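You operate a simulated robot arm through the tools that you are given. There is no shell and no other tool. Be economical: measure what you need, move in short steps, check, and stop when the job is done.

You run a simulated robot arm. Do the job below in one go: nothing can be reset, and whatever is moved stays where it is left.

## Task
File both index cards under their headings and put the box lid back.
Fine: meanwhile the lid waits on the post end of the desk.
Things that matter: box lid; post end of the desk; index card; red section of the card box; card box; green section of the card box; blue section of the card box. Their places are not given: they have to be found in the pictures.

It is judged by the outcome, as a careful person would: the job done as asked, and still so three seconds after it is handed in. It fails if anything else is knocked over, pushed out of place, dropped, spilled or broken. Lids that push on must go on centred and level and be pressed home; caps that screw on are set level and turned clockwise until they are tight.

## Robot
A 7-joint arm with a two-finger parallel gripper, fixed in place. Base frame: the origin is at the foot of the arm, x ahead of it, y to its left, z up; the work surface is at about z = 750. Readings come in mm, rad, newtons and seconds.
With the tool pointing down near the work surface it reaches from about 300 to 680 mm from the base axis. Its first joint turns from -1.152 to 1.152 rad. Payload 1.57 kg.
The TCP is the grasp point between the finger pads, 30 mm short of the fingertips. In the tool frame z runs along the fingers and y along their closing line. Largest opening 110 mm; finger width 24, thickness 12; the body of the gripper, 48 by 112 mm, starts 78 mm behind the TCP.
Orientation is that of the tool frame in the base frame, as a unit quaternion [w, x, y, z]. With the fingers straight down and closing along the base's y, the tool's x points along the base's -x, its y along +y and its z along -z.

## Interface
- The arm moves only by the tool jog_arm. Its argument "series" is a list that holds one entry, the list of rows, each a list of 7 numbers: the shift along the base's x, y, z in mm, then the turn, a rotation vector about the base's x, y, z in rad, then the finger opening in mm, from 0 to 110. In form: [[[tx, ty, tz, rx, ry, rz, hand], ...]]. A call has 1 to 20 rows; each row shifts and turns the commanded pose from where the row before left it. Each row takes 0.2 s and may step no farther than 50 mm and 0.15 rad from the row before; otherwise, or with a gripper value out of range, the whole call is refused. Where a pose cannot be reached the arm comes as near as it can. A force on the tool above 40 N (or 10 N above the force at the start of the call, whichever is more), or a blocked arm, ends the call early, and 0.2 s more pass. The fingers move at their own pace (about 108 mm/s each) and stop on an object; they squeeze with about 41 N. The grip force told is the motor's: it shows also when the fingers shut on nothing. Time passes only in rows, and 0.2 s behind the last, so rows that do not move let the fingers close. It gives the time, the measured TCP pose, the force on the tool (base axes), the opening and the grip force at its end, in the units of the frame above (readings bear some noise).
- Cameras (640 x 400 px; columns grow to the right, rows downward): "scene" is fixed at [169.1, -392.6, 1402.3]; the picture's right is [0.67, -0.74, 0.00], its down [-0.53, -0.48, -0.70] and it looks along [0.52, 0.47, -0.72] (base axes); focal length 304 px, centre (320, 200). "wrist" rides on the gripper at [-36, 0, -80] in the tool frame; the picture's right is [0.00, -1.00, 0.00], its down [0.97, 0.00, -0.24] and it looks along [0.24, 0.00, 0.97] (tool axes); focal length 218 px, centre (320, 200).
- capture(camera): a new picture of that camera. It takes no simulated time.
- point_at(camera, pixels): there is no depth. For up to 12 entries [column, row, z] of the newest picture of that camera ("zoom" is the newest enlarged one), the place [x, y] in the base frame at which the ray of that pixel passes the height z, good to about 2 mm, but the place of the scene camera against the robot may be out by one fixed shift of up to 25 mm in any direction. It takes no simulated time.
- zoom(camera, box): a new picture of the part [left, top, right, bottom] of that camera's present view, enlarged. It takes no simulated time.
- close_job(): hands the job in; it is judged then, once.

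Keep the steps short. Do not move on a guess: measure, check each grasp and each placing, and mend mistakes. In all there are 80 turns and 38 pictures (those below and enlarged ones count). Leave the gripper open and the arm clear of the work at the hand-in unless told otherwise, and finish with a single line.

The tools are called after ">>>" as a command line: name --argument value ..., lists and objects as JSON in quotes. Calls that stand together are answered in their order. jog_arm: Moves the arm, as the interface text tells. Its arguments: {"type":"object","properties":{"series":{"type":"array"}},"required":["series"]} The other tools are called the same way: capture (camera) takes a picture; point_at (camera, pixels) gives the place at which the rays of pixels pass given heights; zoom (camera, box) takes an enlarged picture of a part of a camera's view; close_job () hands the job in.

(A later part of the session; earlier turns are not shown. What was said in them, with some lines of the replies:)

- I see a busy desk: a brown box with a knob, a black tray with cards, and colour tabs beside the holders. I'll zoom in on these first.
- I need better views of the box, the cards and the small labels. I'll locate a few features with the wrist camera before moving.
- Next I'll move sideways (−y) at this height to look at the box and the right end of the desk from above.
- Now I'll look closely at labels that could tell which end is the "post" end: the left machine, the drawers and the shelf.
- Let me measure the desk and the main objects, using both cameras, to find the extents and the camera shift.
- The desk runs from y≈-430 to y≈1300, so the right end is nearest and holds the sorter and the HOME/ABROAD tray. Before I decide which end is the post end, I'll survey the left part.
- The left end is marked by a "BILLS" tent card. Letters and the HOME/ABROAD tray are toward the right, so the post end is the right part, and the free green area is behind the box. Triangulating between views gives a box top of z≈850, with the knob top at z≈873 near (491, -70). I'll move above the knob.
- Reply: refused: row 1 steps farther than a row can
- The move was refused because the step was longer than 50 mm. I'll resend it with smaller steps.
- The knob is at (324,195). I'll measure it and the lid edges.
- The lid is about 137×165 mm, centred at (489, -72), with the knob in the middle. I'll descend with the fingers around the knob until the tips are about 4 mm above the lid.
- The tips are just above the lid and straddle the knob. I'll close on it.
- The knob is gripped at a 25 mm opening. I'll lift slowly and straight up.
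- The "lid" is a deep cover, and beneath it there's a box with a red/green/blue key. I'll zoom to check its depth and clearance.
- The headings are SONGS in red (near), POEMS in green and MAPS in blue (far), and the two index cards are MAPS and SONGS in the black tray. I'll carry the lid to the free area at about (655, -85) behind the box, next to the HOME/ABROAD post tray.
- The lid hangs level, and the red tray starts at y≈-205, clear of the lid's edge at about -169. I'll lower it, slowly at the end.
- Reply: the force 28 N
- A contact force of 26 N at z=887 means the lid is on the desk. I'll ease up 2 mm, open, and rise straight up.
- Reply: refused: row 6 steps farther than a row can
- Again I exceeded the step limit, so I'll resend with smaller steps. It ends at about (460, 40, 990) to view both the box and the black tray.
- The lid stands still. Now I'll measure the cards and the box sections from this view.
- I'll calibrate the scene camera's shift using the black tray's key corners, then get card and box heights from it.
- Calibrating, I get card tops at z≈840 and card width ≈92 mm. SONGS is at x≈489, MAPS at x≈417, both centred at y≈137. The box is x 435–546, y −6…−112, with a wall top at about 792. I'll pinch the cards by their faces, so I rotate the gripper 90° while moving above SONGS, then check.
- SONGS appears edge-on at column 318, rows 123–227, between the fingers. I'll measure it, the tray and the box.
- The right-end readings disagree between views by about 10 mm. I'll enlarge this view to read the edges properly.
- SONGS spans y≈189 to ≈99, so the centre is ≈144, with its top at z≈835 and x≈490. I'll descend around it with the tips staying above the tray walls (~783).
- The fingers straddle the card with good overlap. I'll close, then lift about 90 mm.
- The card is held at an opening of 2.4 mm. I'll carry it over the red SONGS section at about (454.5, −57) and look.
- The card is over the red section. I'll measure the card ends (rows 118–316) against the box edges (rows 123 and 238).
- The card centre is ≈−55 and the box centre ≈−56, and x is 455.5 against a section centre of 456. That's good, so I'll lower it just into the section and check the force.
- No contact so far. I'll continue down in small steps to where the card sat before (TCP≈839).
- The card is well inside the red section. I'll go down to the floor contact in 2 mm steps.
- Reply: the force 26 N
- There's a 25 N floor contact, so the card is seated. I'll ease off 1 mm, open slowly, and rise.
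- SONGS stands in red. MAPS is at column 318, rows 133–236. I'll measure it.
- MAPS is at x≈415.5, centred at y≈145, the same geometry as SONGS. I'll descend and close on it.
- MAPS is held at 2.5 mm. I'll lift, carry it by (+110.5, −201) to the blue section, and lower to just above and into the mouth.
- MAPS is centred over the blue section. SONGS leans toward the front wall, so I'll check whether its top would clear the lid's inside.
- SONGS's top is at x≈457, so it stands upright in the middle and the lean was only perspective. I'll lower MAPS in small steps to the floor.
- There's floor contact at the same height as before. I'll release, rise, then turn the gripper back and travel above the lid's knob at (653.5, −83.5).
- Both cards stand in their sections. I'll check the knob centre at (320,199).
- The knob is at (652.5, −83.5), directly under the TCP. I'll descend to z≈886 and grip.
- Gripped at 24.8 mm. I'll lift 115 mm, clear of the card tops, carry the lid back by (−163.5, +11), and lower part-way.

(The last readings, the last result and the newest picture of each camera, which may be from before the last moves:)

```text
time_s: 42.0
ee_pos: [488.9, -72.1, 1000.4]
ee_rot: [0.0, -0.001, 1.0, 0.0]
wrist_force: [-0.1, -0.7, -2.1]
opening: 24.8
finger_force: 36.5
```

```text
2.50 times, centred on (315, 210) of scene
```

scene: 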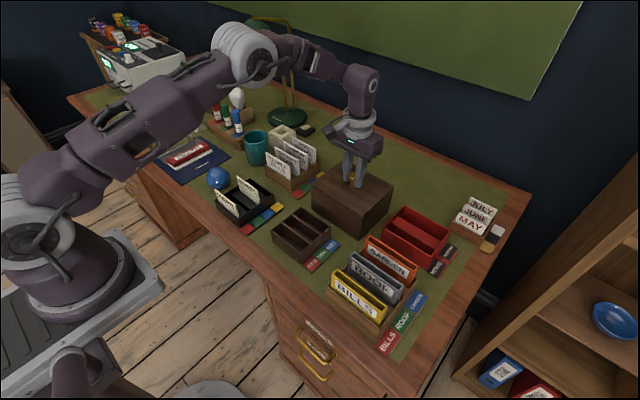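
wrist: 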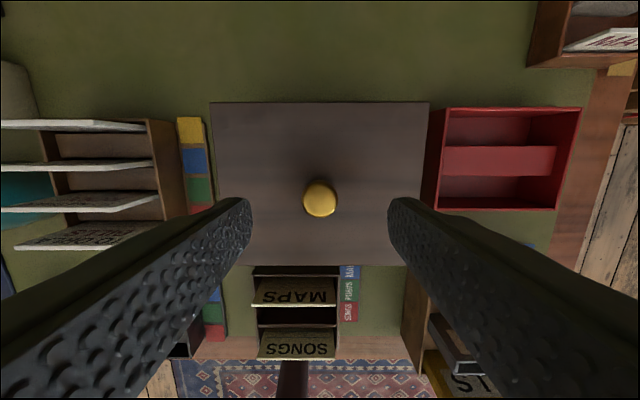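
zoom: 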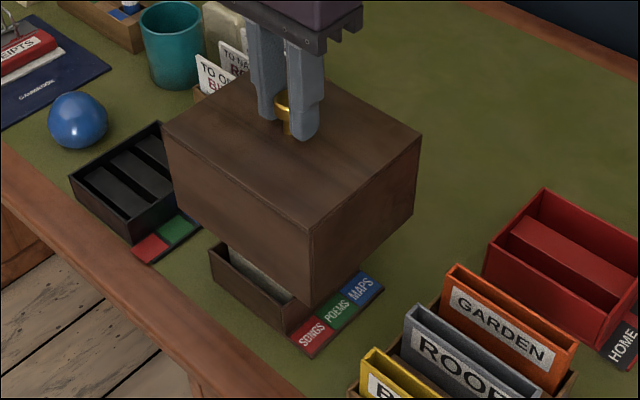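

The lid is level and back over the box at its original (489, −72). I'll lower in stages and watch for contact.

>>> jog_arm --series '[[[0, 0, -10, 0, 0, 0, 10], [0, 0, -15, 0, 0, 0, 10], [0, 0, -15, 0, 0, 0, 10], [0, 0, -15, 0, 0, 0, 10]]]'

>>> jog_arm --series '[[[0, 0, -12, 0, 0, 0, 10], [0, 0, -12, 0, 0, 0, 10], [0, 0, -12, 0, 0, 0, 10], [0, 0, -10, 0, 0, 0, 10]]]'

```text
time_s: 43.0
ee_pos: [488.1, -71.4, 945.7]
ee_rot: [0.0, 0.0, 1.0, -0.001]
wrist_force: [0.2, 0.8, -1.4]
opening: 25.1
finger_force: 36.7
```

```text
time_s: 44.0
ee_pos: [490.0, -73.5, 902.4]
ee_rot: [0.0, -0.001, 1.0, 0.0]
wrist_force: [-0.7, 0.6, -1.4]
opening: 24.8
finger_force: 36.5
```

No contact so far, with 16 mm to go to the original height. I'll take slow final steps.

>>> jog_arm --series '[[[0, 0, -5, 0, 0, 0, 10], [0, 0, -4, 0, 0, 0, 10], [0, 0, -3, 0, 0, 0, 10], [0, 0, -2, 0, 0, 0, 10], [0, 0, -2, 0, 0, 0, 10]]]'

```text
time_s: 45.2
ee_pos: [490.3, -72.9, 885.6]
ee_rot: [0.0, -0.001, 1.0, 0.0]
wrist_force: [-7.5, 3.7, 37.8]
opening: 25.1
finger_force: 36.3
```

The lid is home at z≈885.6, matching the original 886, and pressed with 38 N. I'll ease off, open, and retreat upward.

>>> jog_arm --series '[[[0, 0, 2, 0, 0, 0, 10], [0, 0, 0, 0, 0, 0, 60], [0, 0, 0, 0, 0, 0, 70], [0, 0, 0, 0, 0, 0, 70], [0, 0, 30, 0, 0, 0, 70], [0, 0, 45, 0, 0, 0, 70], [0, 0, 45, 0, 0, 0, 100], [0, 48, 10, 0, 0, 0, 100], [0, 48, 0, 0, 0, 0, 100], [0, 48, 0, 0, 0, 0, 100], [0, 48, 0, 0, 0, 0, 100]]]'

>>> zoom --camera "scene" --box '[180, 120, 420, 300]'

```text
time_s: 47.6
ee_pos: [490.0, 119.1, 1017.9]
ee_rot: [0.0, 0.0, 1.0, -0.001]
wrist_force: [0.0, 0.3, 0.3]
opening: 99.8
finger_force: 0.0
```

```text
2.22 times, centred on (300, 210) of scene
```

zoom: 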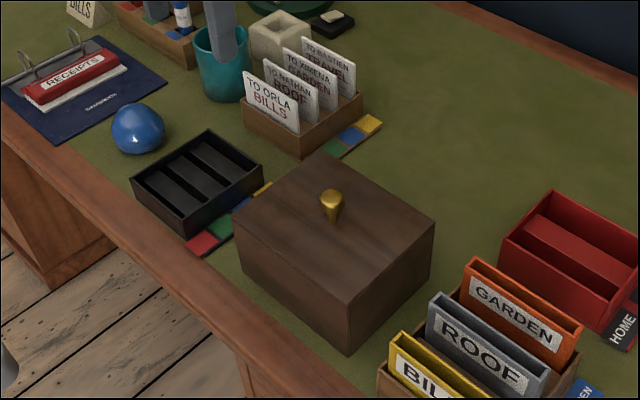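

The lid sits level and fully down in its original place. The black tray is empty, nothing else has moved, and the gripper is open and clear. I'm handing in.

>>> close_job

```text
The job is handed in.
```

SONGS is filed in the red section and MAPS in the blue, and the lid, which waited on the open desk behind the box beside the HOME/ABROAD tray (no label marks the post end, so that spot was my reading), is back on level and pressed home.
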